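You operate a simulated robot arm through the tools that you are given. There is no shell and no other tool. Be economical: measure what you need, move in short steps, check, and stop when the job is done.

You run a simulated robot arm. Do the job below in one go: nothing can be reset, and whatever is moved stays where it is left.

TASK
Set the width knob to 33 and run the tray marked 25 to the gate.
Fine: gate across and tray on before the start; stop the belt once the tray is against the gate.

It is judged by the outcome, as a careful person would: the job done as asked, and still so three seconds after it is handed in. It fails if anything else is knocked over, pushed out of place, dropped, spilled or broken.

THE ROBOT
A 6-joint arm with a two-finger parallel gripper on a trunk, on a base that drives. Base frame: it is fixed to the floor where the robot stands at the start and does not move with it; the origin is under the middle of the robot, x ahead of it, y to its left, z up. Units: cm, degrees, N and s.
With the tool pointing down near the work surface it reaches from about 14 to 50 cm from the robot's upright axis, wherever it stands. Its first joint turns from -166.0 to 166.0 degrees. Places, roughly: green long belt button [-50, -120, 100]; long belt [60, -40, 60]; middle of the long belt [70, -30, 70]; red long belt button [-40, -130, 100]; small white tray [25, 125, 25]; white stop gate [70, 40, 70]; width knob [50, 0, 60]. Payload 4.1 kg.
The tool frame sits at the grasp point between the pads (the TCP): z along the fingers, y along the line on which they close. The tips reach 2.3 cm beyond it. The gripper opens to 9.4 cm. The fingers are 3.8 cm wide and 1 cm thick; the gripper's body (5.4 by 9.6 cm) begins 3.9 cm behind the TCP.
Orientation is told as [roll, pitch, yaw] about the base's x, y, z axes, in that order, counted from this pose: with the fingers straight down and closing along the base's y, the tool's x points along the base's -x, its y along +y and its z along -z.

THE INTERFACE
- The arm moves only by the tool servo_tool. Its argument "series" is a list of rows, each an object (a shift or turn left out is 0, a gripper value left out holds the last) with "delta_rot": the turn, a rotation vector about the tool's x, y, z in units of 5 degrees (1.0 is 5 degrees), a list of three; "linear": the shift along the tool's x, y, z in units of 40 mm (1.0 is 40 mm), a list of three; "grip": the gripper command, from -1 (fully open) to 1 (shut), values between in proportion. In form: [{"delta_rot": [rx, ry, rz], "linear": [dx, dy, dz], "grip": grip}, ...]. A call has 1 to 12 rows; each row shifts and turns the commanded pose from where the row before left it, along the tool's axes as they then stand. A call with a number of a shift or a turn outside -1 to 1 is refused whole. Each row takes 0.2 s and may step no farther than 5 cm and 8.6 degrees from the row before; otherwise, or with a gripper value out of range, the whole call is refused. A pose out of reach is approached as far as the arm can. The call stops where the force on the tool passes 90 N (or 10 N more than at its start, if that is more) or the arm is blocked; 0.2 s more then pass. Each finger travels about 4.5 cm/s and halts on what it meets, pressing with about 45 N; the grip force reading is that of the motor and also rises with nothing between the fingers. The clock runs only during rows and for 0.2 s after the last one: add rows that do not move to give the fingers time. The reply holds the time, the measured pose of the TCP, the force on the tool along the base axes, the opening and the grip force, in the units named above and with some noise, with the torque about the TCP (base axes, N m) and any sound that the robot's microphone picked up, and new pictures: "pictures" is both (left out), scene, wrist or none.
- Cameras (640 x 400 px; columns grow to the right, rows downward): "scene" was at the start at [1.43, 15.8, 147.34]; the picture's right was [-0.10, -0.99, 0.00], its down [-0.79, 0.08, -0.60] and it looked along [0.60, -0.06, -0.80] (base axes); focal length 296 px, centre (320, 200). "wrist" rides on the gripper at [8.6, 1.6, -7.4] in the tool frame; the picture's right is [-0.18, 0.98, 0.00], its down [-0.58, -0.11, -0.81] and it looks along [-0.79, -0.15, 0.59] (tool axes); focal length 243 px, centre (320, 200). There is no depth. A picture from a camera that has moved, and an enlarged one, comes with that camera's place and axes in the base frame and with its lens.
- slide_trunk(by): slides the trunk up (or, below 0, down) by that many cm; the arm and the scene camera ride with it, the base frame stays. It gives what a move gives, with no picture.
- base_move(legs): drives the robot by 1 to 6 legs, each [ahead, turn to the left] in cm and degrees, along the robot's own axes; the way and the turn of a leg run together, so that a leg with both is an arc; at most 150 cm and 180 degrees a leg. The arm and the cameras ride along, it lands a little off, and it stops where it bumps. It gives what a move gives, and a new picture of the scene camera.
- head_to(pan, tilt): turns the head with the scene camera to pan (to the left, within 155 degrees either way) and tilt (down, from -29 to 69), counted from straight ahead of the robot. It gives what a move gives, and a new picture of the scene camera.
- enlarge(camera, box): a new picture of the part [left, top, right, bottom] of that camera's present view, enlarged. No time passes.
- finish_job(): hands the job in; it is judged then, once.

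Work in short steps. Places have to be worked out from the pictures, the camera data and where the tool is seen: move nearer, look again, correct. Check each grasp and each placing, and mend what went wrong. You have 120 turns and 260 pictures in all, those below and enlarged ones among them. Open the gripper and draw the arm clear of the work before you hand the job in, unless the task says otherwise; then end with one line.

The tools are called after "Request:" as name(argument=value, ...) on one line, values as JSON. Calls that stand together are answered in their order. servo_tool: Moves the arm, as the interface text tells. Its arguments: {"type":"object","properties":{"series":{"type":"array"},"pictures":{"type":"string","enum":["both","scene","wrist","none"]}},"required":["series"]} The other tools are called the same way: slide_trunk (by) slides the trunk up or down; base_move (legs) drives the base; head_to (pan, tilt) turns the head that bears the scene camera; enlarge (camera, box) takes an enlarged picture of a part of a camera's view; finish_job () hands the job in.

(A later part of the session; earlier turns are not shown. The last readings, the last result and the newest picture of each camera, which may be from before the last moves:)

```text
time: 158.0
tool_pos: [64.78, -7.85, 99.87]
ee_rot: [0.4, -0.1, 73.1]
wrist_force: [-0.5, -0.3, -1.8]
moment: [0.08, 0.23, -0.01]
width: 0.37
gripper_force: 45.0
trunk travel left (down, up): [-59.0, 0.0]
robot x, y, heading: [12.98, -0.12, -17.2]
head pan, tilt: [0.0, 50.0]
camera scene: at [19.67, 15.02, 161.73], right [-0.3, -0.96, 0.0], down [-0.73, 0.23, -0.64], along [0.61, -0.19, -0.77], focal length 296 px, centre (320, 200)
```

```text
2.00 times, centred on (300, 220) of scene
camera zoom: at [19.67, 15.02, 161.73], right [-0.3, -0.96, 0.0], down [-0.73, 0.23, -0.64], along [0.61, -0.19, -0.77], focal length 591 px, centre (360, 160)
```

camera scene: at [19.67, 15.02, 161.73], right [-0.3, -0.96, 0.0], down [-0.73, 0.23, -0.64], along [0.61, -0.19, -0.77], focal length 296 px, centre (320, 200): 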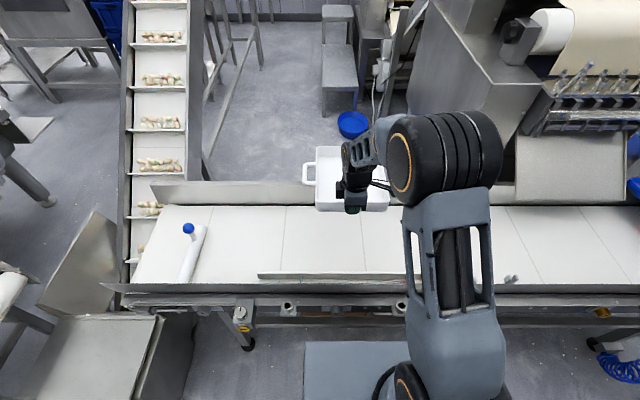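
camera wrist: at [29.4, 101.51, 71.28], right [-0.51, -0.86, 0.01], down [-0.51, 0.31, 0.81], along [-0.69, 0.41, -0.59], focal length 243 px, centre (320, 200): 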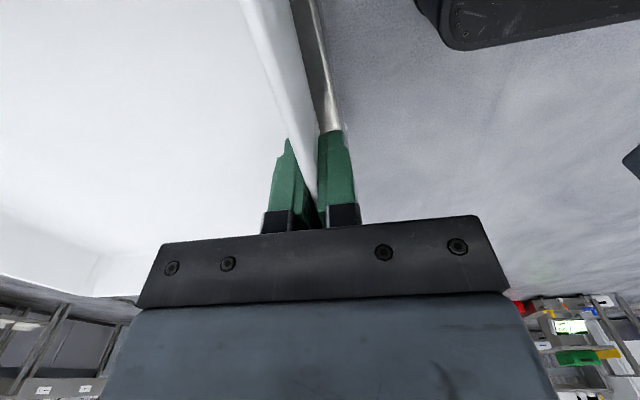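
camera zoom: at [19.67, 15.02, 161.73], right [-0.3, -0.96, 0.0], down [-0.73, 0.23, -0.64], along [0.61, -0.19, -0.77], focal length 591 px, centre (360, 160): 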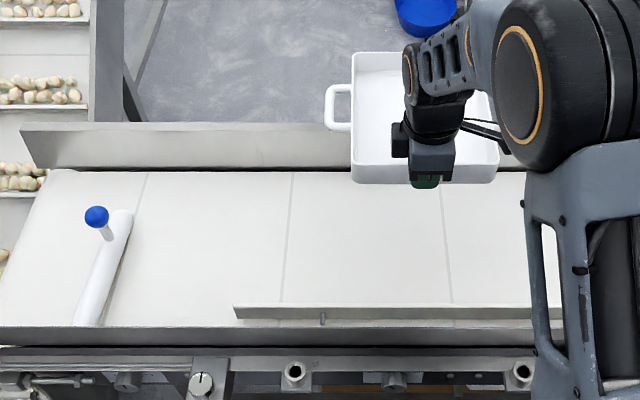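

Tray is over the lane (front wall at 12 cm, lane from 7 to 39 cm). I lower the trunk 26 cm and look.

Request:
slide_trunk(by=-26)

Request:
servo_tool(series=[{}], pictures="both")

Request:
enlarge(camera="scene", box=[220, 100, 460, 280])

```text
time: 160.7
tool_pos: [64.75, -7.96, 73.74]
ee_rot: [0.3, 0.0, 73.1]
wrist_force: [-0.3, 0.2, -1.9]
moment: [0.07, 0.27, -0.02]
width: 0.38
gripper_force: 45.3
trunk travel left (down, up): [-33.0, 26.0]
robot x, y, heading: [12.88, -0.26, -17.3]
head pan, tilt: [0.0, 50.0]
```

```text
time: 161.1
tool_pos: [64.64, -8.03, 73.73]
ee_rot: [0.3, 0.0, 73.0]
wrist_force: [0.5, -0.8, -2.4]
moment: [0.07, 0.25, -0.02]
width: 0.37
gripper_force: 44.9
trunk travel left (down, up): [-33.0, 26.0]
robot x, y, heading: [13.32, -0.26, -17.4]
head pan, tilt: [0.0, 50.0]
camera scene: at [19.66, 15.02, 135.74], right [-0.3, -0.96, 0.0], down [-0.73, 0.23, -0.64], along [0.61, -0.19, -0.77], focal length 296 px, centre (320, 200)
camera wrist: at [60.77, -15.77, 81.34], right [-0.89, 0.46, 0.01], down [0.28, 0.52, 0.81], along [0.37, 0.72, -0.59], focal length 243 px, centre (320, 200)
```

scene: 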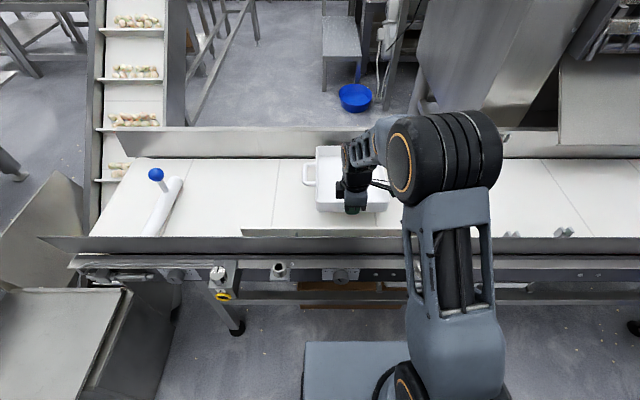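
wrist: 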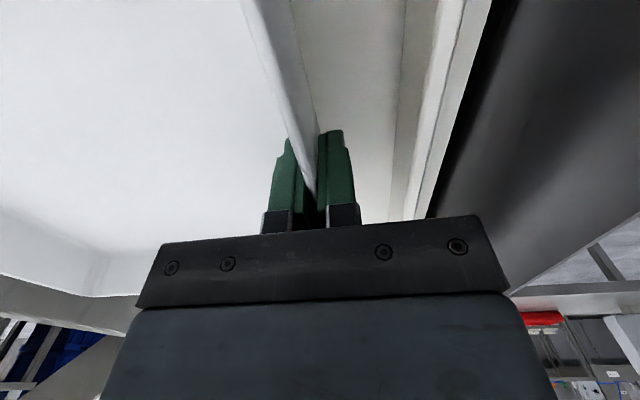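

```text
2.22 times, centred on (340, 190) of scene
camera zoom: at [19.66, 15.02, 135.74], right [-0.3, -0.96, 0.0], down [-0.73, 0.23, -0.64], along [0.61, -0.19, -0.77], focal length 657 px, centre (276, 222)
```

zoom: 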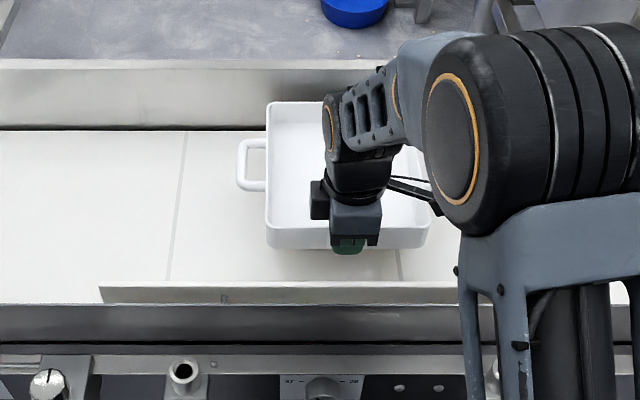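

The tray sits between guide and far guard. I lower by small steps until the force shows contact.

Request:
servo_tool(series=[{"linear": [0, 0, 0.4]}, {"linear": [0, 0, 0.4]}, {"linear": [0, 0, 0.2]}, {}], pictures="scene")

Request:
enlarge(camera="scene", box=[220, 100, 460, 280])

```text
time: 162.1
tool_pos: [64.73, -7.94, 69.74]
ee_rot: [0.2, 0.0, 73.0]
wrist_force: [-0.2, -0.1, -2.2]
moment: [0.05, 0.25, 0.0]
width: 0.37
gripper_force: 45.1
trunk travel left (down, up): [-33.0, 26.0]
robot x, y, heading: [13.03, -0.51, -17.2]
head pan, tilt: [0.0, 50.0]
camera scene: at [19.66, 15.02, 135.73], right [-0.3, -0.96, 0.0], down [-0.73, 0.23, -0.64], along [0.61, -0.19, -0.77], focal length 296 px, centre (320, 200)
```

scene: 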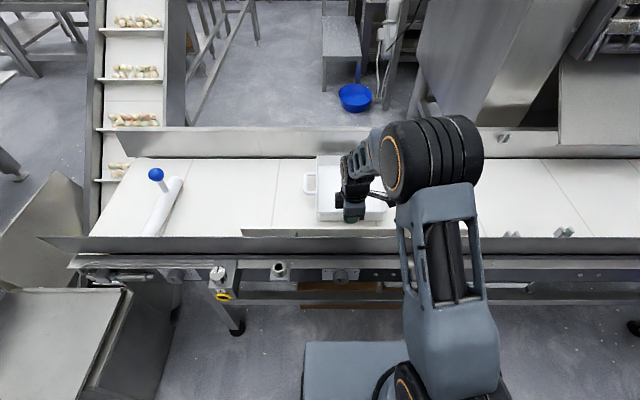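

```text
2.22 times, centred on (340, 190) of scene
camera zoom: at [19.66, 15.02, 135.73], right [-0.3, -0.96, 0.0], down [-0.73, 0.23, -0.64], along [0.61, -0.19, -0.77], focal length 657 px, centre (276, 222)
```

zoom: 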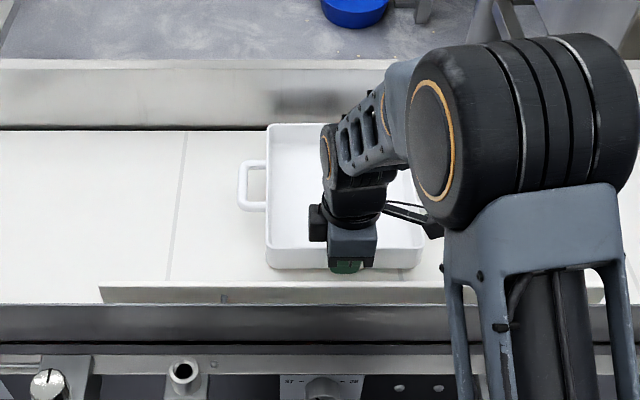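

Not yet down; I continue in small steps.

Request:
servo_tool(series=[{"linear": [0, 0, 0.2]}, {"linear": [0, 0, 0.15]}, {}], pictures="none")

Request:
servo_tool(series=[{"linear": [0, 0, 0.12]}, {}], pictures="none")

Request:
servo_tool(series=[{"linear": [0, 0, 0.12]}, {}], pictures="wrist")

```text
time: 162.9
tool_pos: [64.76, -7.85, 69.35]
ee_rot: [-0.5, -0.2, 73.0]
wrist_force: [-8.4, 0.7, 75.5]
moment: [-0.72, 0.86, -0.04]
width: 0.39
gripper_force: 45.1
trunk travel left (down, up): [-33.0, 26.0]
robot x, y, heading: [13.15, -0.55, -17.2]
head pan, tilt: [0.0, 50.0]
```

```text
time: 163.2
tool_pos: [65.09, -8.02, 69.28]
ee_rot: [-1.1, -0.2, 73.0]
wrist_force: [-10.0, 1.1, 41.4]
moment: [-0.71, 0.86, -0.17]
width: 0.36
gripper_force: 45.3
trunk travel left (down, up): [-33.0, 26.0]
robot x, y, heading: [13.17, -0.32, -17.2]
head pan, tilt: [0.0, 50.0]
stopped in row 1: the force on the tool passed its limit at 95 N (the readings are from after the stop); the commanded pose is now the measured one
```

```text
time: 163.8
tool_pos: [65.18, -8.1, 69.28]
ee_rot: [-1.5, -0.4, 73.0]
wrist_force: [-17.7, 3.1, 85.1]
moment: [-1.03, 1.22, -0.07]
width: 0.41
gripper_force: 45.2
trunk travel left (down, up): [-33.0, 26.0]
robot x, y, heading: [13.4, -0.61, -17.2]
head pan, tilt: [0.0, 50.0]
camera wrist: at [60.93, -15.76, 76.73], right [-0.89, 0.46, -0.02], down [0.25, 0.53, 0.81], along [0.39, 0.71, -0.58], focal length 243 px, centre (320, 200)
```

wrist: 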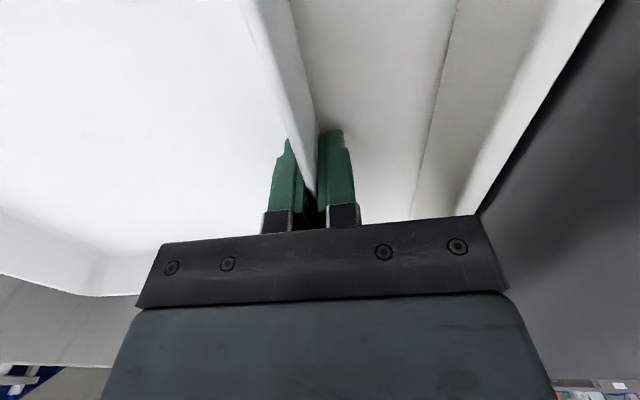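

The tray is on the belt (contact at z 69.3). I relieve the pressure and open only 3.5 cm so the outer finger stays clear of the guide.

Request:
servo_tool(series=[{"linear": [0, 0, -0.06]}, {"grip": 0.25}, {}, {}, {}], pictures="wrist")

```text
time: 165.0
tool_pos: [64.91, -7.9, 69.23]
ee_rot: [-1.0, -0.2, 73.0]
wrist_force: [-27.5, 10.6, 69.6]
moment: [-0.42, -0.22, -0.02]
width: 2.25
gripper_force: 0.1
trunk travel left (down, up): [-33.0, 26.0]
robot x, y, heading: [12.82, -0.36, -17.2]
head pan, tilt: [0.0, 50.0]
camera wrist: at [60.77, -15.68, 76.73], right [-0.89, 0.46, -0.02], down [0.26, 0.53, 0.81], along [0.38, 0.71, -0.59], focal length 243 px, centre (320, 200)
```

wrist: 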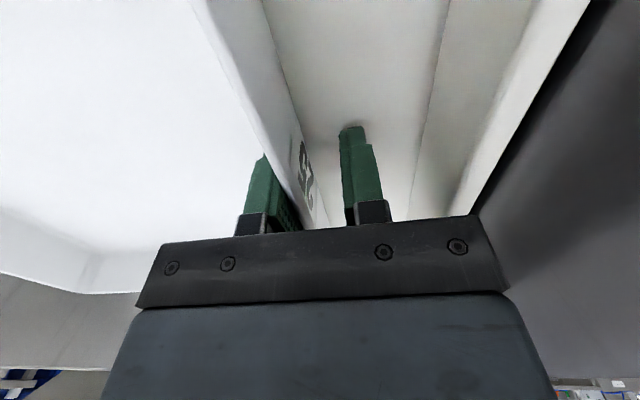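

The wall is released. I raise the tool straight up.

Request:
servo_tool(series=[{"linear": [0, 0, -0.25], "grip": 0.15}, {"linear": [0, 0, -0.5]}, {"linear": [0, 0, -0.8]}, {"linear": [0, 0, -0.9]}, {"linear": [0, 0, -0.9]}, {"linear": [0, 0, -0.9]}, {}], pictures="both")

Request:
enlarge(camera="scene", box=[220, 100, 460, 280])

```text
time: 166.6
tool_pos: [65.1, -8.14, 85.68]
ee_rot: [-0.5, -0.1, 72.9]
wrist_force: [-1.2, 0.5, 0.7]
moment: [-0.02, -0.02, -0.03]
width: 4.03
gripper_force: 0.0
trunk travel left (down, up): [-33.0, 26.0]
robot x, y, heading: [12.98, -0.19, -17.2]
head pan, tilt: [0.0, 50.0]
camera scene: at [19.61, 15.03, 135.74], right [-0.3, -0.96, 0.0], down [-0.73, 0.23, -0.64], along [0.61, -0.19, -0.77], focal length 296 px, centre (320, 200)
camera wrist: at [61.01, -15.94, 93.09], right [-0.89, 0.46, -0.01], down [0.27, 0.52, 0.81], along [0.38, 0.71, -0.59], focal length 243 px, centre (320, 200)
```

scene: 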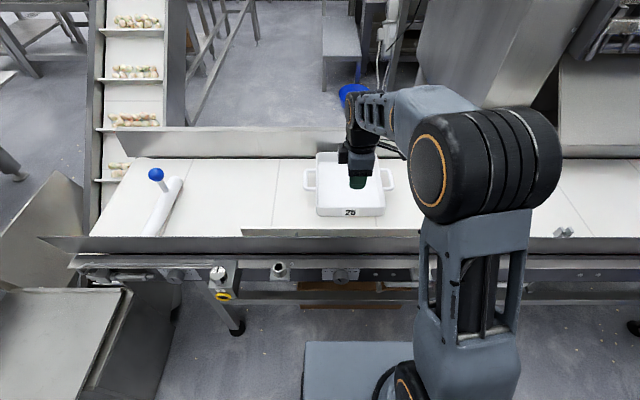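
wrist: 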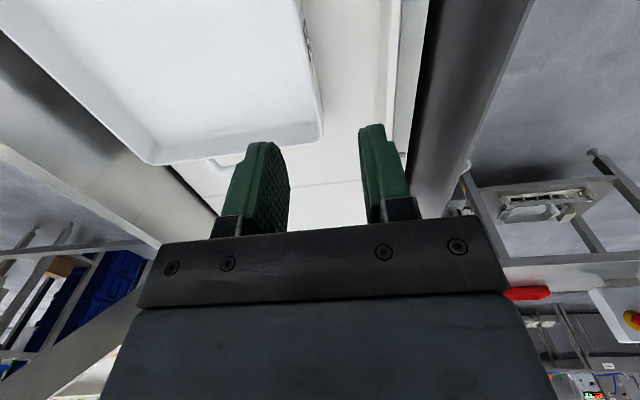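

```text
2.22 times, centred on (340, 190) of scene
camera zoom: at [19.61, 15.03, 135.74], right [-0.3, -0.96, 0.0], down [-0.73, 0.23, -0.64], along [0.61, -0.19, -0.77], focal length 657 px, centre (276, 222)
```

zoom: 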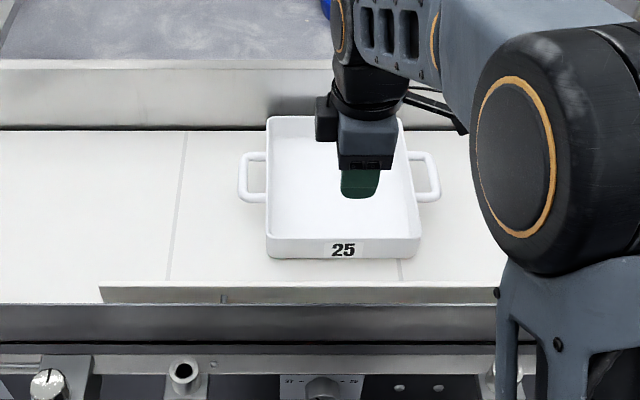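

The tray stands square on the belt but only ~1.5 cm from the far guard and off the gate's middle. With closed fingers inside the tray I'll draw it about 2 cm toward the robot by its front wall.

Request:
servo_tool(series=[{"grip": 1, "linear": [0, -0.45, 0]}, {"linear": [0, -0.45, 0]}, {}, {}, {"linear": [0, 0, 0.9]}, {"linear": [0, 0, 0.9]}, {"linear": [0, 0, 0.9]}, {"linear": [0, 0, 0.7]}, {}], pictures="wrist")

```text
time: 168.6
tool_pos: [68.52, -9.15, 71.93]
ee_rot: [-0.5, 0.0, 73.0]
wrist_force: [-0.5, 0.3, -0.5]
moment: [0.0, 0.03, 0.03]
width: 0.01
gripper_force: 42.2
trunk travel left (down, up): [-33.0, 26.0]
robot x, y, heading: [13.08, -0.4, -17.4]
head pan, tilt: [0.0, 50.0]
camera wrist: at [64.43, -16.8, 79.53], right [-0.89, 0.46, -0.01], down [0.27, 0.52, 0.81], along [0.38, 0.71, -0.59], focal length 243 px, centre (320, 200)
```

wrist: 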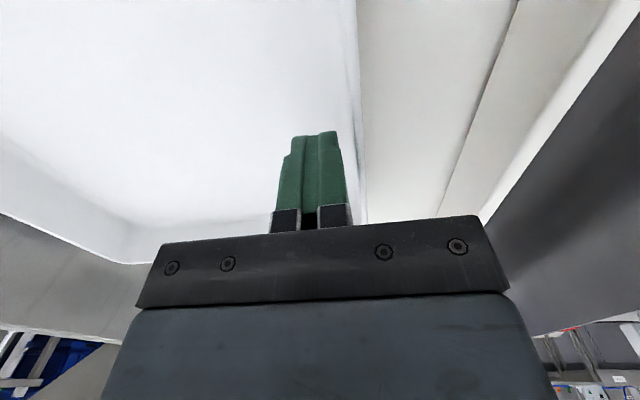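

Fingers are just inside the front wall. I lower 8 mm more and pull 2.8 cm toward the robot.

Request:
servo_tool(series=[{"linear": [0, 0, 0.2]}, {"linear": [0, 0.2, 0]}, {"linear": [0, 0.25, 0]}, {"linear": [0, 0.25, 0]}, {}], pictures="both")

Request:
enlarge(camera="scene", box=[220, 100, 460, 280])

```text
time: 169.8
tool_pos: [65.89, -8.24, 71.21]
ee_rot: [-0.5, -0.1, 72.9]
wrist_force: [1.3, -0.8, 1.1]
moment: [0.03, 0.0, 0.0]
width: 0.0
gripper_force: 42.2
trunk travel left (down, up): [-33.0, 26.0]
robot x, y, heading: [12.95, -0.12, -16.9]
head pan, tilt: [0.0, 50.0]
camera scene: at [19.64, 15.02, 135.74], right [-0.3, -0.96, 0.0], down [-0.73, 0.23, -0.64], along [0.61, -0.19, -0.77], focal length 296 px, centre (320, 200)
camera wrist: at [61.87, -16.03, 78.76], right [-0.89, 0.46, -0.01], down [0.27, 0.52, 0.81], along [0.38, 0.71, -0.59], focal length 243 px, centre (320, 200)
```

scene: 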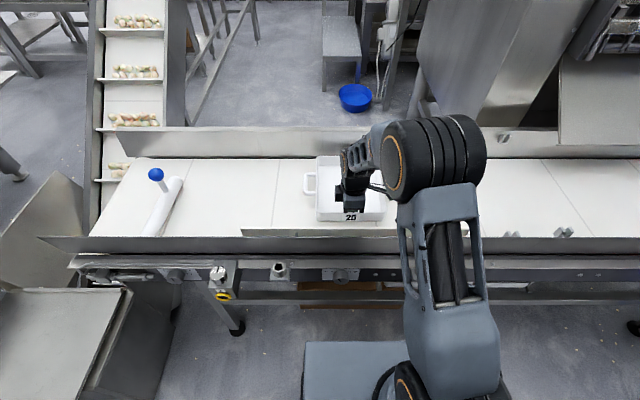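
wrist: 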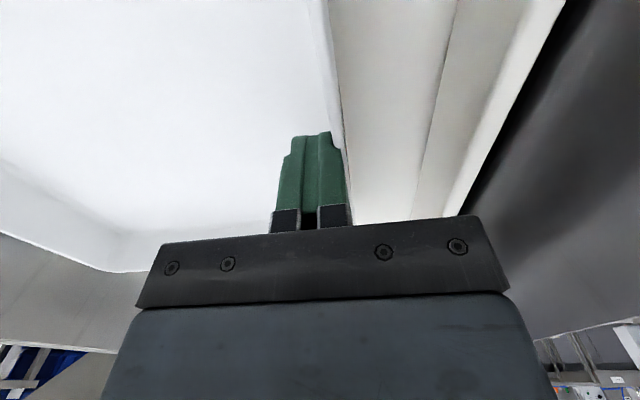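

```text
2.22 times, centred on (340, 190) of scene
camera zoom: at [19.64, 15.02, 135.74], right [-0.3, -0.96, 0.0], down [-0.73, 0.23, -0.64], along [0.61, -0.19, -0.77], focal length 657 px, centre (276, 222)
```

zoom: 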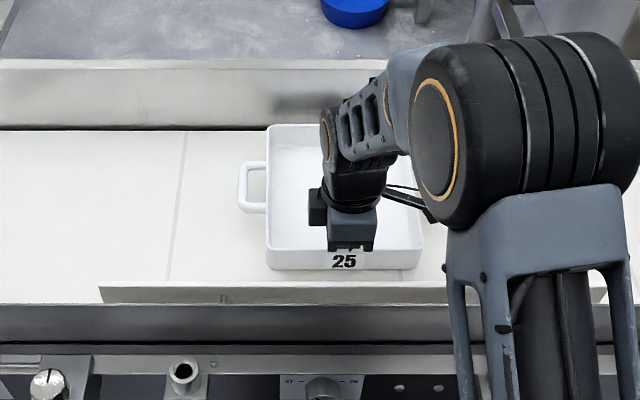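

It moved about 1.4 cm without turning. One more centimetre, then I lift out and raise the trunk.

Request:
servo_tool(series=[{"linear": [0, 0.25, 0]}, {}, {"linear": [0, -0.1, 0]}, {"linear": [0, 0, -0.9]}, {"linear": [0, 0, -0.9]}, {"linear": [0, 0, -0.9]}, {"linear": [0, 0.8, -0.5]}, {"linear": [0, 0.9, 0]}, {"linear": [0, 0.9, 0]}, {"linear": [0, 0.9, 0]}, {}], pictures="none")

Request:
slide_trunk(by=26)

Request:
head_to(pan=10, tilt=50)

Request:
enlarge(camera="scene", box=[140, 140, 500, 340])

```text
time: 172.2
tool_pos: [51.99, -3.97, 83.76]
ee_rot: [-0.5, -0.1, 73.1]
wrist_force: [-0.3, 0.3, -0.1]
moment: [0.0, 0.05, -0.03]
width: 0.01
gripper_force: 42.4
trunk travel left (down, up): [-33.0, 26.0]
robot x, y, heading: [12.75, -0.08, -17.1]
head pan, tilt: [0.0, 50.0]
```

```text
time: 174.9
tool_pos: [51.88, -4.1, 109.7]
ee_rot: [-0.5, -0.2, 72.9]
wrist_force: [-0.3, -0.2, -0.4]
moment: [0.01, 0.02, -0.01]
width: 0.0
gripper_force: 42.9
trunk travel left (down, up): [-59.0, 0.0]
robot x, y, heading: [13.2, -0.49, -17.0]
head pan, tilt: [0.0, 50.0]
```

```text
time: 175.6
tool_pos: [51.96, -3.89, 109.77]
ee_rot: [-0.5, -0.1, 73.1]
wrist_force: [0.5, -0.5, 0.0]
moment: [0.0, 0.03, -0.01]
width: 0.0
gripper_force: 42.4
trunk travel left (down, up): [-59.0, 0.0]
robot x, y, heading: [13.11, -0.15, -17.2]
head pan, tilt: [10.0, 50.0]
camera scene: at [19.91, 16.33, 161.74], right [-0.13, -0.99, 0.0], down [-0.76, 0.1, -0.64], along [0.64, -0.08, -0.77], focal length 296 px, centre (320, 200)
```

scene: 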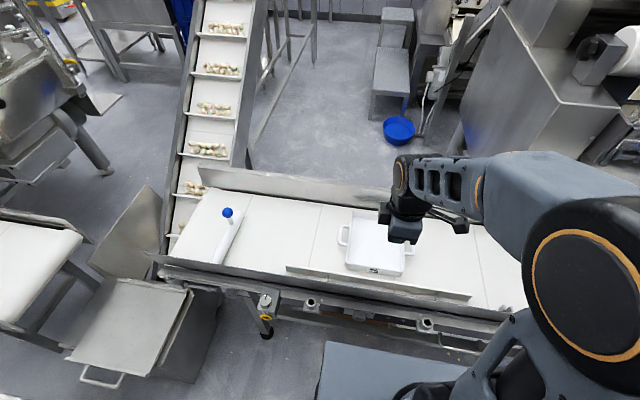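

```text
1.78 times, centred on (320, 240) of scene
camera zoom: at [19.91, 16.33, 161.74], right [-0.13, -0.99, 0.0], down [-0.76, 0.1, -0.64], along [0.64, -0.08, -0.77], focal length 526 px, centre (320, 129)
```

zoom: 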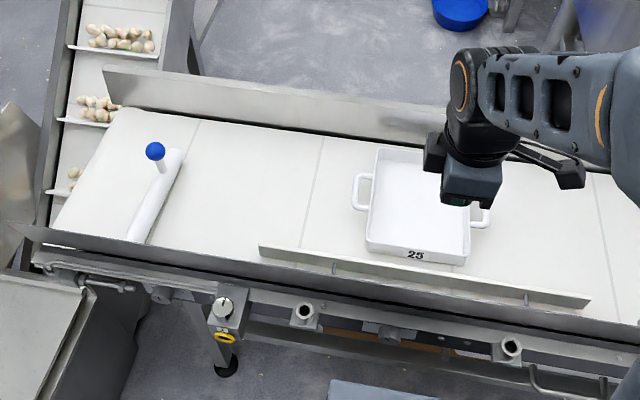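

Tray is on, gate across, knob at 33. Now to the console: I turn the tool back in line with the robot, back off, and drive toward it.

Request:
servo_tool(series=[{"delta_rot": [0, 0, 1]}, {"delta_rot": [0, 0, 1]}, {"delta_rot": [0, 0, 1]}, {"delta_rot": [0, 0, 1]}, {"delta_rot": [0, 0, 1]}, {"delta_rot": [0, 0, 1]}, {"delta_rot": [0, 0, 1]}, {"delta_rot": [0, 0, 1]}, {"delta_rot": [0, 0, 1]}, {"delta_rot": [0, 0, 1]}, {"delta_rot": [0, 0, 1]}, {"delta_rot": [0, 0, 1]}], pictures="none")

Request:
servo_tool(series=[{"delta_rot": [0, 0, 1]}, {"delta_rot": [0, 0, 1]}, {"delta_rot": [0, 0, 1]}, {"delta_rot": [0, 0, 1]}, {"delta_rot": [0, 0, 1]}, {"delta_rot": [0, 0, 1]}, {}], pictures="none")

Request:
head_to(pan=0, tilt=35)

Request:
base_move(legs=[[-25, 0], [0, -84], [62, 0], [0, -9]])

```text
time: 178.2
tool_pos: [51.89, -4.14, 109.7]
ee_rot: [-0.1, -0.5, 12.9]
wrist_force: [0.5, -0.7, -0.5]
moment: [0.01, 0.0, 0.03]
width: 0.0
gripper_force: 42.1
trunk travel left (down, up): [-59.0, 0.0]
robot x, y, heading: [13.11, 0.05, -17.3]
head pan, tilt: [10.0, 50.0]
```

```text
time: 179.8
tool_pos: [51.76, -4.0, 109.82]
ee_rot: [0.1, -0.5, -17.1]
wrist_force: [-0.2, -0.1, -0.2]
moment: [-0.02, -0.02, -0.01]
width: 0.02
gripper_force: 43.2
trunk travel left (down, up): [-59.0, 0.0]
robot x, y, heading: [13.3, -0.44, -17.4]
head pan, tilt: [10.0, 50.0]
```

```text
time: 180.6
tool_pos: [51.91, -4.02, 109.85]
ee_rot: [0.1, -0.4, -16.9]
wrist_force: [0.0, 0.6, -0.2]
moment: [0.01, 0.0, -0.02]
width: 0.0
gripper_force: 42.4
trunk travel left (down, up): [-59.0, 0.0]
robot x, y, heading: [12.9, -0.4, -17.2]
head pan, tilt: [0.0, 35.0]
camera scene: at [20.69, 14.7, 163.9], right [-0.29, -0.96, 0.0], down [-0.55, 0.17, -0.82], along [0.78, -0.24, -0.57], focal length 296 px, centre (320, 200)
```

scene: 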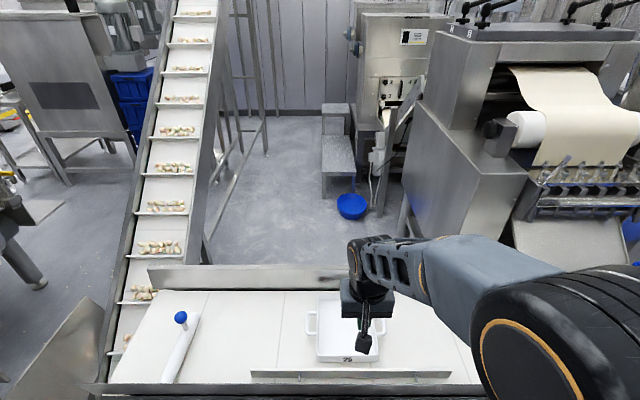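

```text
time: 189.8
tool_pos: [-29.42, -92.11, 109.74]
ee_rot: [0.1, -0.5, -110.3]
wrist_force: [-0.2, -0.1, 0.1]
moment: [-0.02, -0.06, 0.01]
width: 0.01
gripper_force: 41.9
trunk travel left (down, up): [-59.0, 0.0]
robot x, y, heading: [-23.54, -53.52, -110.4]
head pan, tilt: [0.0, 35.0]
camera scene: at [-8.79, -62.01, 163.91], right [-0.94, 0.35, 0.0], down [0.2, 0.54, -0.82], along [-0.29, -0.77, -0.57], focal length 296 px, centre (320, 200)
```

scene: 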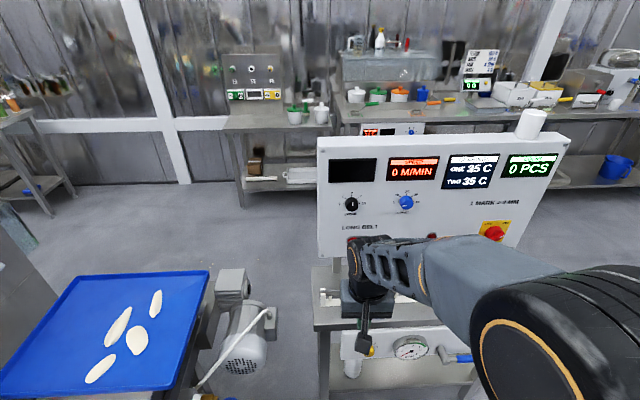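

At the console. I take a wrist view and zoom the panel to locate the buttons and read the guide.

Request:
servo_tool(series=[{"linear": [0.8, -0.9, 0]}, {"linear": [0.4, -0.9, 0]}, {"linear": [0, -0.9, 0]}, {"linear": [0, -0.9, 0]}, {}], pictures="both")

Request:
enlarge(camera="scene", box=[300, 120, 580, 330])

```text
time: 190.9
tool_pos: [-41.36, -82.41, 109.71]
ee_rot: [0.2, -0.5, -110.3]
wrist_force: [0.3, 1.0, 0.8]
moment: [0.01, -0.03, 0.01]
width: 0.0
gripper_force: 42.5
trunk travel left (down, up): [-59.0, 0.0]
robot x, y, heading: [-23.21, -53.53, -110.3]
head pan, tilt: [0.0, 35.0]
camera scene: at [-8.75, -62.0, 163.91], right [-0.94, 0.35, 0.0], down [0.2, 0.54, -0.82], along [-0.29, -0.77, -0.57], focal length 296 px, centre (320, 200)
camera wrist: at [-36.67, -74.83, 117.22], right [0.86, -0.51, 0.0], down [-0.3, -0.5, 0.81], along [-0.41, -0.7, -0.59], focal length 243 px, centre (320, 200)
```

scene: 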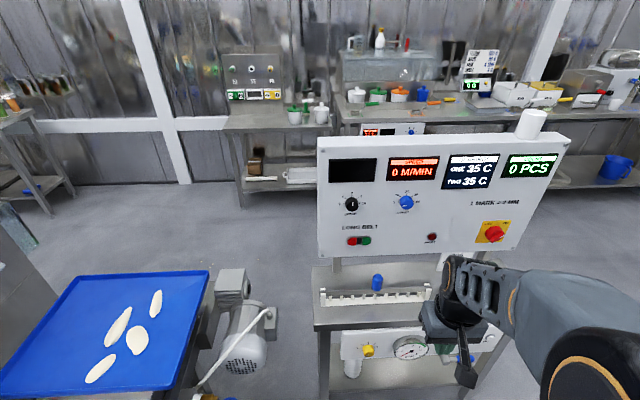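
wrist: 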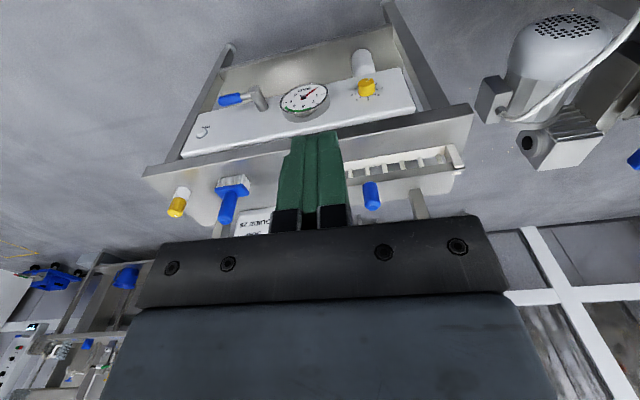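

```text
1.90 times, centred on (440, 225) of scene
camera zoom: at [-8.75, -62.0, 163.91], right [-0.94, 0.35, 0.0], down [0.2, 0.54, -0.82], along [-0.29, -0.77, -0.57], focal length 563 px, centre (91, 152)
```

zoom: 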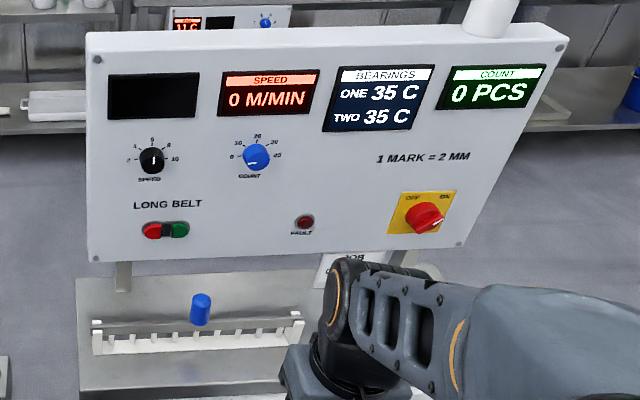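

I read the job guide via the wrist camera and check the main switch closely.

Request:
enlarge(camera="wrist", box=[210, 190, 290, 240])

Request:
enlarge(camera="scene", box=[330, 180, 530, 290])

```text
8.00 times, centred on (250, 215) of wrist
camera zoom: at [-36.67, -74.83, 117.22], right [0.86, -0.51, 0.0], down [-0.3, -0.5, 0.81], along [-0.41, -0.7, -0.59], focal length 1941 px, centre (880, 80)
```

zoom: 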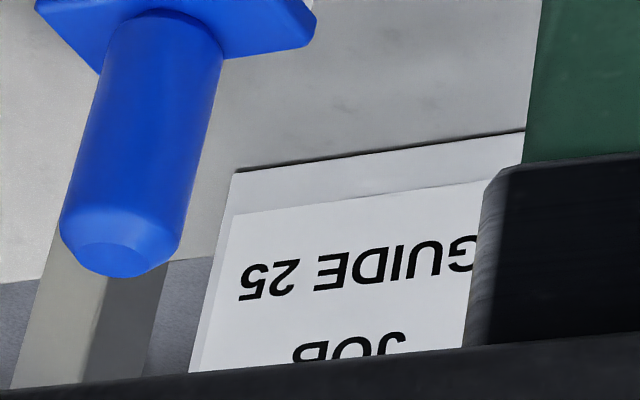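

```text
3.20 times, centred on (430, 235) of scene
camera zoom: at [-8.75, -62.0, 163.91], right [-0.94, 0.35, 0.0], down [0.2, 0.54, -0.82], along [-0.29, -0.77, -0.57], focal length 946 px, centre (-32, 88)
```

zoom: 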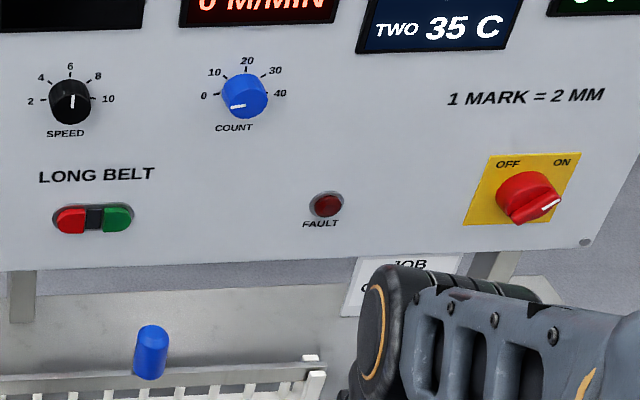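

The main switch is ON; green is at about [-48.7, -124.6, 97], red about 4.7 cm to its left as I face it. The task names 33, so the "guide 25" note is left aside. I drive 8 cm closer and pitch the closed gripper 45°.

Request:
base_move(legs=[[8, 2.5]])

Request:
servo_tool(series=[{"linear": [-0.9, 0, 0]}, {"linear": [-0.9, 0, 0]}, {"linear": [-0.9, 0, 0]}, {"delta_rot": [0, -1, 0]}, {"delta_rot": [0, -1, 0]}, {"delta_rot": [0, -1, 0]}, {"delta_rot": [0, -1, 0]}, {"delta_rot": [0, -1, 0]}, {"delta_rot": [0, -1, 0]}, {"delta_rot": [0, -1, 0]}, {"delta_rot": [0, -1, 0]}, {"delta_rot": [0, -1, 0]}], pictures="both")

```text
time: 192.0
tool_pos: [-42.76, -90.84, 109.82]
ee_rot: [0.2, -0.4, -107.9]
wrist_force: [-0.5, 0.3, -0.3]
moment: [0.02, 0.0, -0.02]
width: 0.0
gripper_force: 42.4
trunk travel left (down, up): [-59.0, 0.0]
robot x, y, heading: [-25.91, -60.64, -107.9]
head pan, tilt: [0.0, 35.0]
camera scene: at [-11.08, -69.03, 163.91], right [-0.95, 0.31, 0.0], down [0.18, 0.55, -0.82], along [-0.25, -0.78, -0.57], focal length 296 px, centre (320, 200)
```

scene: 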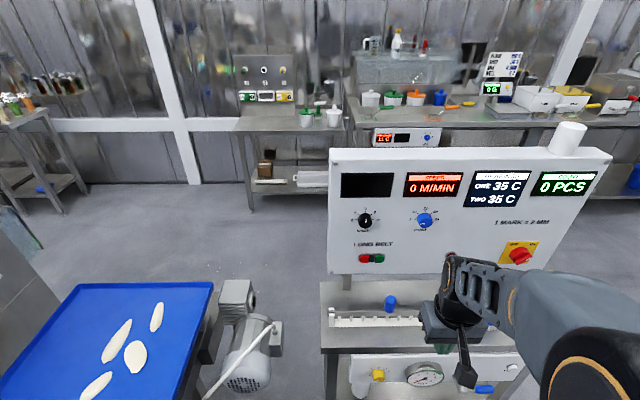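

```text
time: 194.6
tool_pos: [-45.75, -101.1, 109.82]
ee_rot: [0.9, -43.1, -108.1]
wrist_force: [-0.1, 0.0, 0.8]
moment: [-0.01, 0.03, 0.01]
width: 0.0
gripper_force: 42.3
trunk travel left (down, up): [-59.0, 0.0]
robot x, y, heading: [-26.0, -61.1, -107.9]
head pan, tilt: [0.0, 35.0]
camera scene: at [-11.05, -68.89, 163.91], right [-0.95, 0.31, 0.0], down [0.18, 0.55, -0.82], along [-0.25, -0.78, -0.57], focal length 296 px, centre (320, 200)
camera wrist: at [-40.63, -90.63, 109.41], right [0.9, -0.42, 0.14], down [-0.08, 0.16, 0.98], along [-0.44, -0.89, 0.11], focal length 243 px, centre (320, 200)
```

scene: 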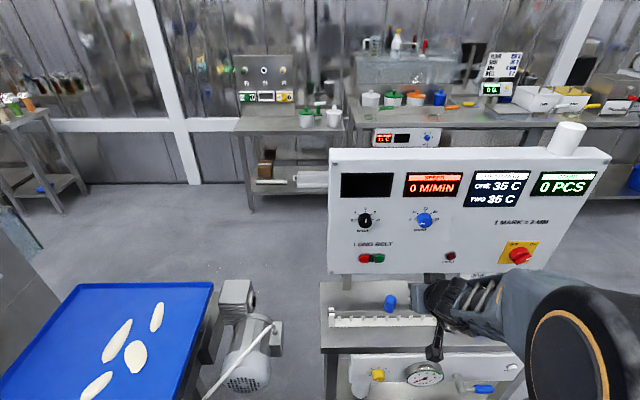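
wrist: 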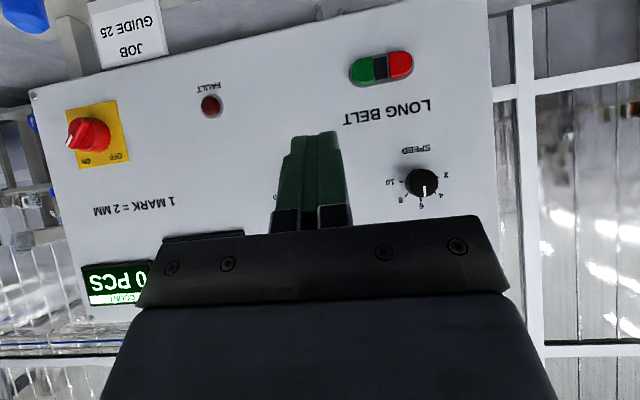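

Clear view of the buttons: green ≈ [-48.4, -125.2, 96.5], red ≈ [-43.8, -126.6, 96.8]. I move the closed fingertips to about 3.5 cm before green.

Request:
servo_tool(series=[{"linear": [-0.725, 0.2, 0.28]}, {"linear": [-0.725, 0.2, 0.28]}, {"linear": [-0.725, 0.2, 0.28]}, {"linear": [-0.725, 0.2, 0.28]}, {"linear": [-0.725, 0.2, 0.28]}, {"linear": [-0.6, 0.2, 0.2]}, {}], pictures="none")

Request:
slide_trunk(by=-20)

Request:
servo_tool(series=[{}], pictures="both")

```text
time: 196.2
tool_pos: [-46.49, -118.14, 117.25]
ee_rot: [0.2, -45.5, -108.0]
wrist_force: [0.6, -1.3, 0.2]
moment: [-0.02, -0.02, -0.02]
width: 0.0
gripper_force: 42.3
trunk travel left (down, up): [-59.0, 0.0]
robot x, y, heading: [-25.95, -60.98, -108.1]
head pan, tilt: [0.0, 35.0]
```

```text
time: 198.4
tool_pos: [-46.64, -118.02, 97.28]
ee_rot: [0.2, -45.5, -108.0]
wrist_force: [-0.4, 0.0, -0.1]
moment: [0.01, 0.02, -0.02]
width: 0.0
gripper_force: 42.3
trunk travel left (down, up): [-39.0, 20.0]
robot x, y, heading: [-26.09, -61.13, -108.2]
head pan, tilt: [0.0, 35.0]
```

```text
time: 198.8
tool_pos: [-46.45, -118.06, 97.28]
ee_rot: [0.2, -45.5, -108.0]
wrist_force: [-0.5, -0.4, 0.3]
moment: [-0.01, -0.01, -0.01]
width: 0.0
gripper_force: 42.6
trunk travel left (down, up): [-39.0, 20.0]
robot x, y, heading: [-25.71, -60.4, -108.1]
head pan, tilt: [0.0, 35.0]
camera scene: at [-11.05, -68.9, 143.91], right [-0.95, 0.31, 0.0], down [0.18, 0.55, -0.82], along [-0.25, -0.78, -0.57], focal length 296 px, centre (320, 200)
camera wrist: at [-41.39, -107.75, 96.48], right [0.9, -0.42, 0.13], down [-0.05, 0.19, 0.98], along [-0.44, -0.88, 0.15], focal length 243 px, centre (320, 200)
```

scene: 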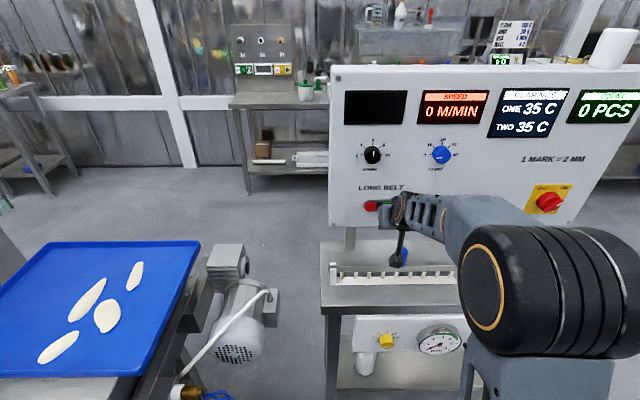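
wrist: 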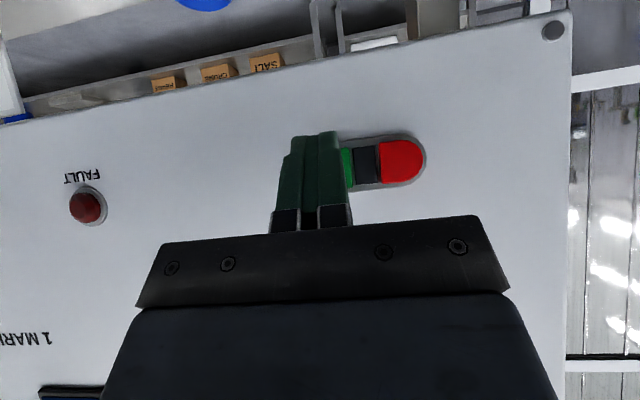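

Green is centred ahead of the fingertips, about 4.4 cm away. I press forward in small steps and watch the force and speed display.

Request:
servo_tool(series=[{"linear": [-0.42, 0.06, 0.43]}, {"linear": [-0.28, 0, 0.285]}, {"linear": [-0.08, 0, 0.08]}, {"linear": [-0.07, 0, 0.07]}, {}], pictures="both")

```text
time: 200.0
tool_pos: [-47.64, -122.07, 97.27]
ee_rot: [0.4, -45.0, -108.0]
wrist_force: [20.3, 62.3, -0.9]
moment: [0.25, 0.11, 0.02]
width: 0.01
gripper_force: 43.0
trunk travel left (down, up): [-39.0, 20.0]
robot x, y, heading: [-25.99, -61.13, -107.9]
head pan, tilt: [0.0, 35.0]
heard: click
camera scene: at [-10.78, -68.07, 143.92], right [-0.95, 0.31, 0.0], down [0.18, 0.54, -0.82], along [-0.25, -0.78, -0.57], focal length 296 px, centre (320, 200)
camera wrist: at [-42.37, -111.61, 96.58], right [0.9, -0.43, 0.13], down [-0.06, 0.18, 0.98], along [-0.44, -0.89, 0.14], focal length 243 px, centre (320, 200)
```

scene: 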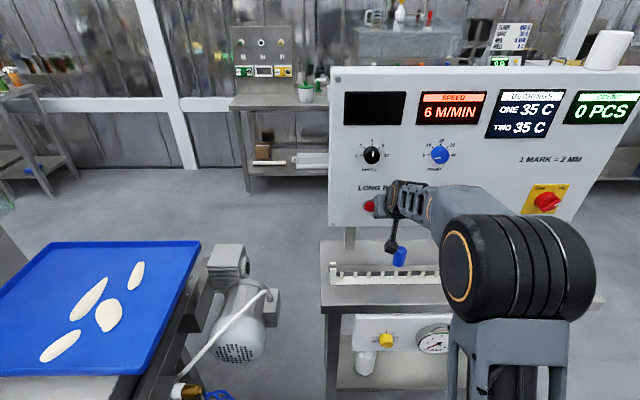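
wrist: 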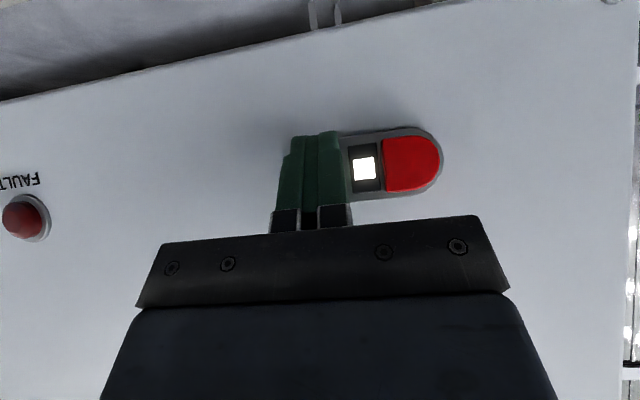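

Clicked: belt running at 6 m/min, lamp lit. I retract, shift over to red, and turn the head to watch the tray.

Request:
servo_tool(series=[{"linear": [0.56, 0, -0.57]}, {"linear": [0, 0.62, 0]}, {"linear": [0, 0.63, 0]}], pictures="none")

Request:
head_to(pan=148, tilt=25)

Request:
enlarge(camera="scene", box=[200, 120, 520, 320])

```text
time: 200.8
tool_pos: [-42.04, -121.54, 97.26]
ee_rot: [0.4, -45.6, -108.2]
wrist_force: [-0.2, -0.3, -0.2]
moment: [0.01, 0.0, 0.01]
width: 0.0
gripper_force: 42.7
trunk travel left (down, up): [-39.0, 20.0]
robot x, y, heading: [-26.16, -61.27, -108.0]
head pan, tilt: [0.0, 35.0]
```

```text
time: 203.1
tool_pos: [-42.17, -121.26, 97.22]
ee_rot: [0.2, -45.4, -108.1]
wrist_force: [-0.5, -0.2, -0.1]
moment: [0.01, 0.0, 0.02]
width: 0.0
gripper_force: 42.1
trunk travel left (down, up): [-39.0, 20.0]
robot x, y, heading: [-25.77, -61.01, -108.0]
head pan, tilt: [148.0, 25.0]
camera scene: at [-1.26, -54.62, 145.48], right [0.64, -0.77, 0.0], down [-0.32, -0.27, -0.91], along [0.69, 0.58, -0.42], focal length 296 px, centre (320, 200)
```

scene: 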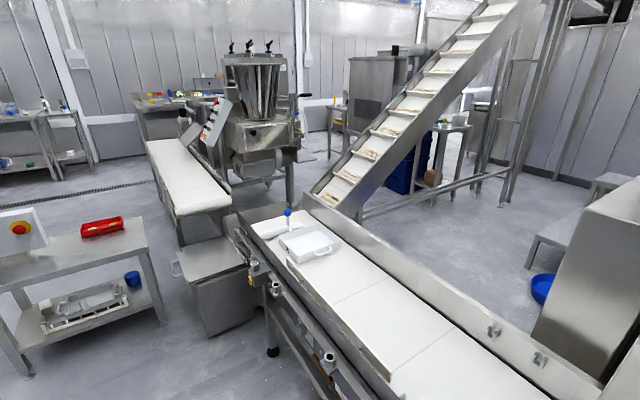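

```text
2.00 times, centred on (360, 220) of scene
camera zoom: at [-1.26, -54.62, 145.48], right [0.64, -0.77, 0.0], down [-0.32, -0.27, -0.91], along [0.69, 0.58, -0.42], focal length 591 px, centre (240, 160)
```

zoom: 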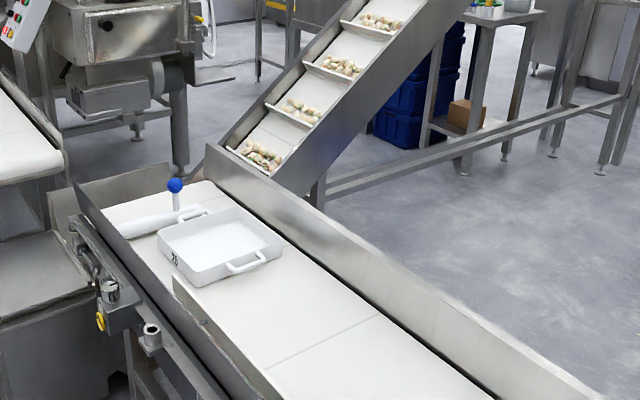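

The tray is close to or at the gate. I zoom tightly, let a moment pass and compare.

Request:
enlarge(camera="scene", box=[240, 190, 360, 275])

Request:
servo_tool(series=[{}, {}], pictures="none")

Request:
enlarge(camera="scene", box=[240, 190, 360, 275])

```text
4.71 times, centred on (300, 232) of scene
camera zoom: at [-1.26, -54.62, 145.48], right [0.64, -0.77, 0.0], down [-0.32, -0.27, -0.91], along [0.69, 0.58, -0.42], focal length 1391 px, centre (414, 47)
```

zoom: 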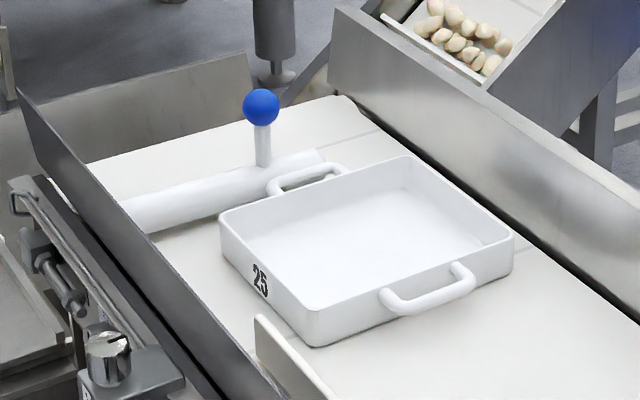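

```text
time: 203.7
tool_pos: [-42.05, -121.22, 97.27]
ee_rot: [0.2, -45.6, -108.1]
wrist_force: [0.3, 0.7, -0.5]
moment: [-0.01, 0.02, -0.01]
width: 0.0
gripper_force: 42.2
trunk travel left (down, up): [-39.0, 20.0]
robot x, y, heading: [-25.91, -60.81, -108.1]
head pan, tilt: [148.0, 25.0]
```

```text
4.71 times, centred on (300, 232) of scene
camera zoom: at [-1.26, -54.61, 145.49], right [0.64, -0.77, 0.0], down [-0.32, -0.27, -0.91], along [0.69, 0.58, -0.42], focal length 1391 px, centre (414, 47)
```

zoom: 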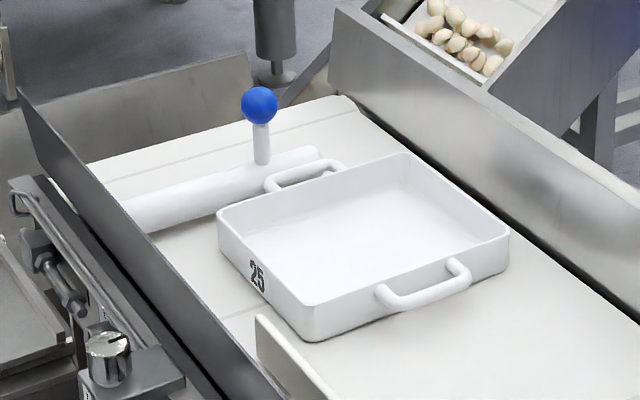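

The belt moves on but the tray holds: its handle is against the gate. I press red now.

Request:
servo_tool(series=[{"linear": [-0.35, 0, 0.355]}, {"linear": [-0.14, 0, 0.14]}, {"linear": [-0.07, 0, 0.07]}, {}], pictures="both")

```text
time: 204.7
tool_pos: [-42.7, -123.47, 97.33]
ee_rot: [0.1, -45.0, -108.1]
wrist_force: [22.7, 64.8, 0.3]
moment: [0.07, -0.33, 0.07]
width: 0.0
gripper_force: 42.2
trunk travel left (down, up): [-39.0, 20.0]
robot x, y, heading: [-26.2, -61.3, -108.0]
head pan, tilt: [148.0, 25.0]
heard: click
camera scene: at [-0.96, -53.69, 145.39], right [0.64, -0.77, 0.0], down [-0.33, -0.28, -0.9], along [0.69, 0.58, -0.43], focal length 296 px, centre (320, 200)
camera wrist: at [-37.56, -113.11, 96.57], right [0.9, -0.43, 0.13], down [-0.06, 0.19, 0.98], along [-0.44, -0.89, 0.14], focal length 243 px, centre (320, 200)
```

scene: 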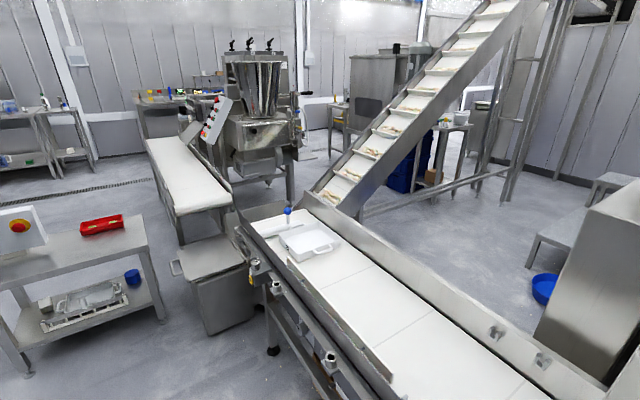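
wrist: 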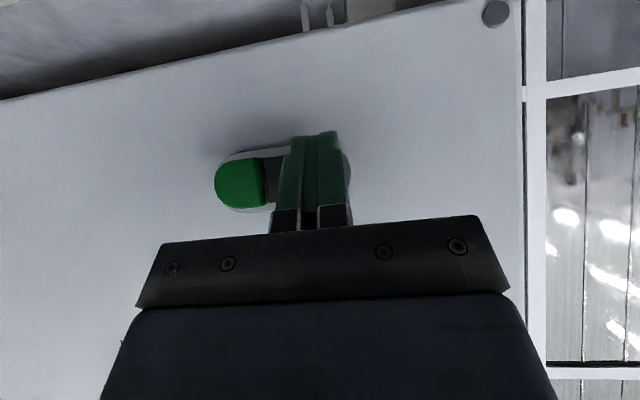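

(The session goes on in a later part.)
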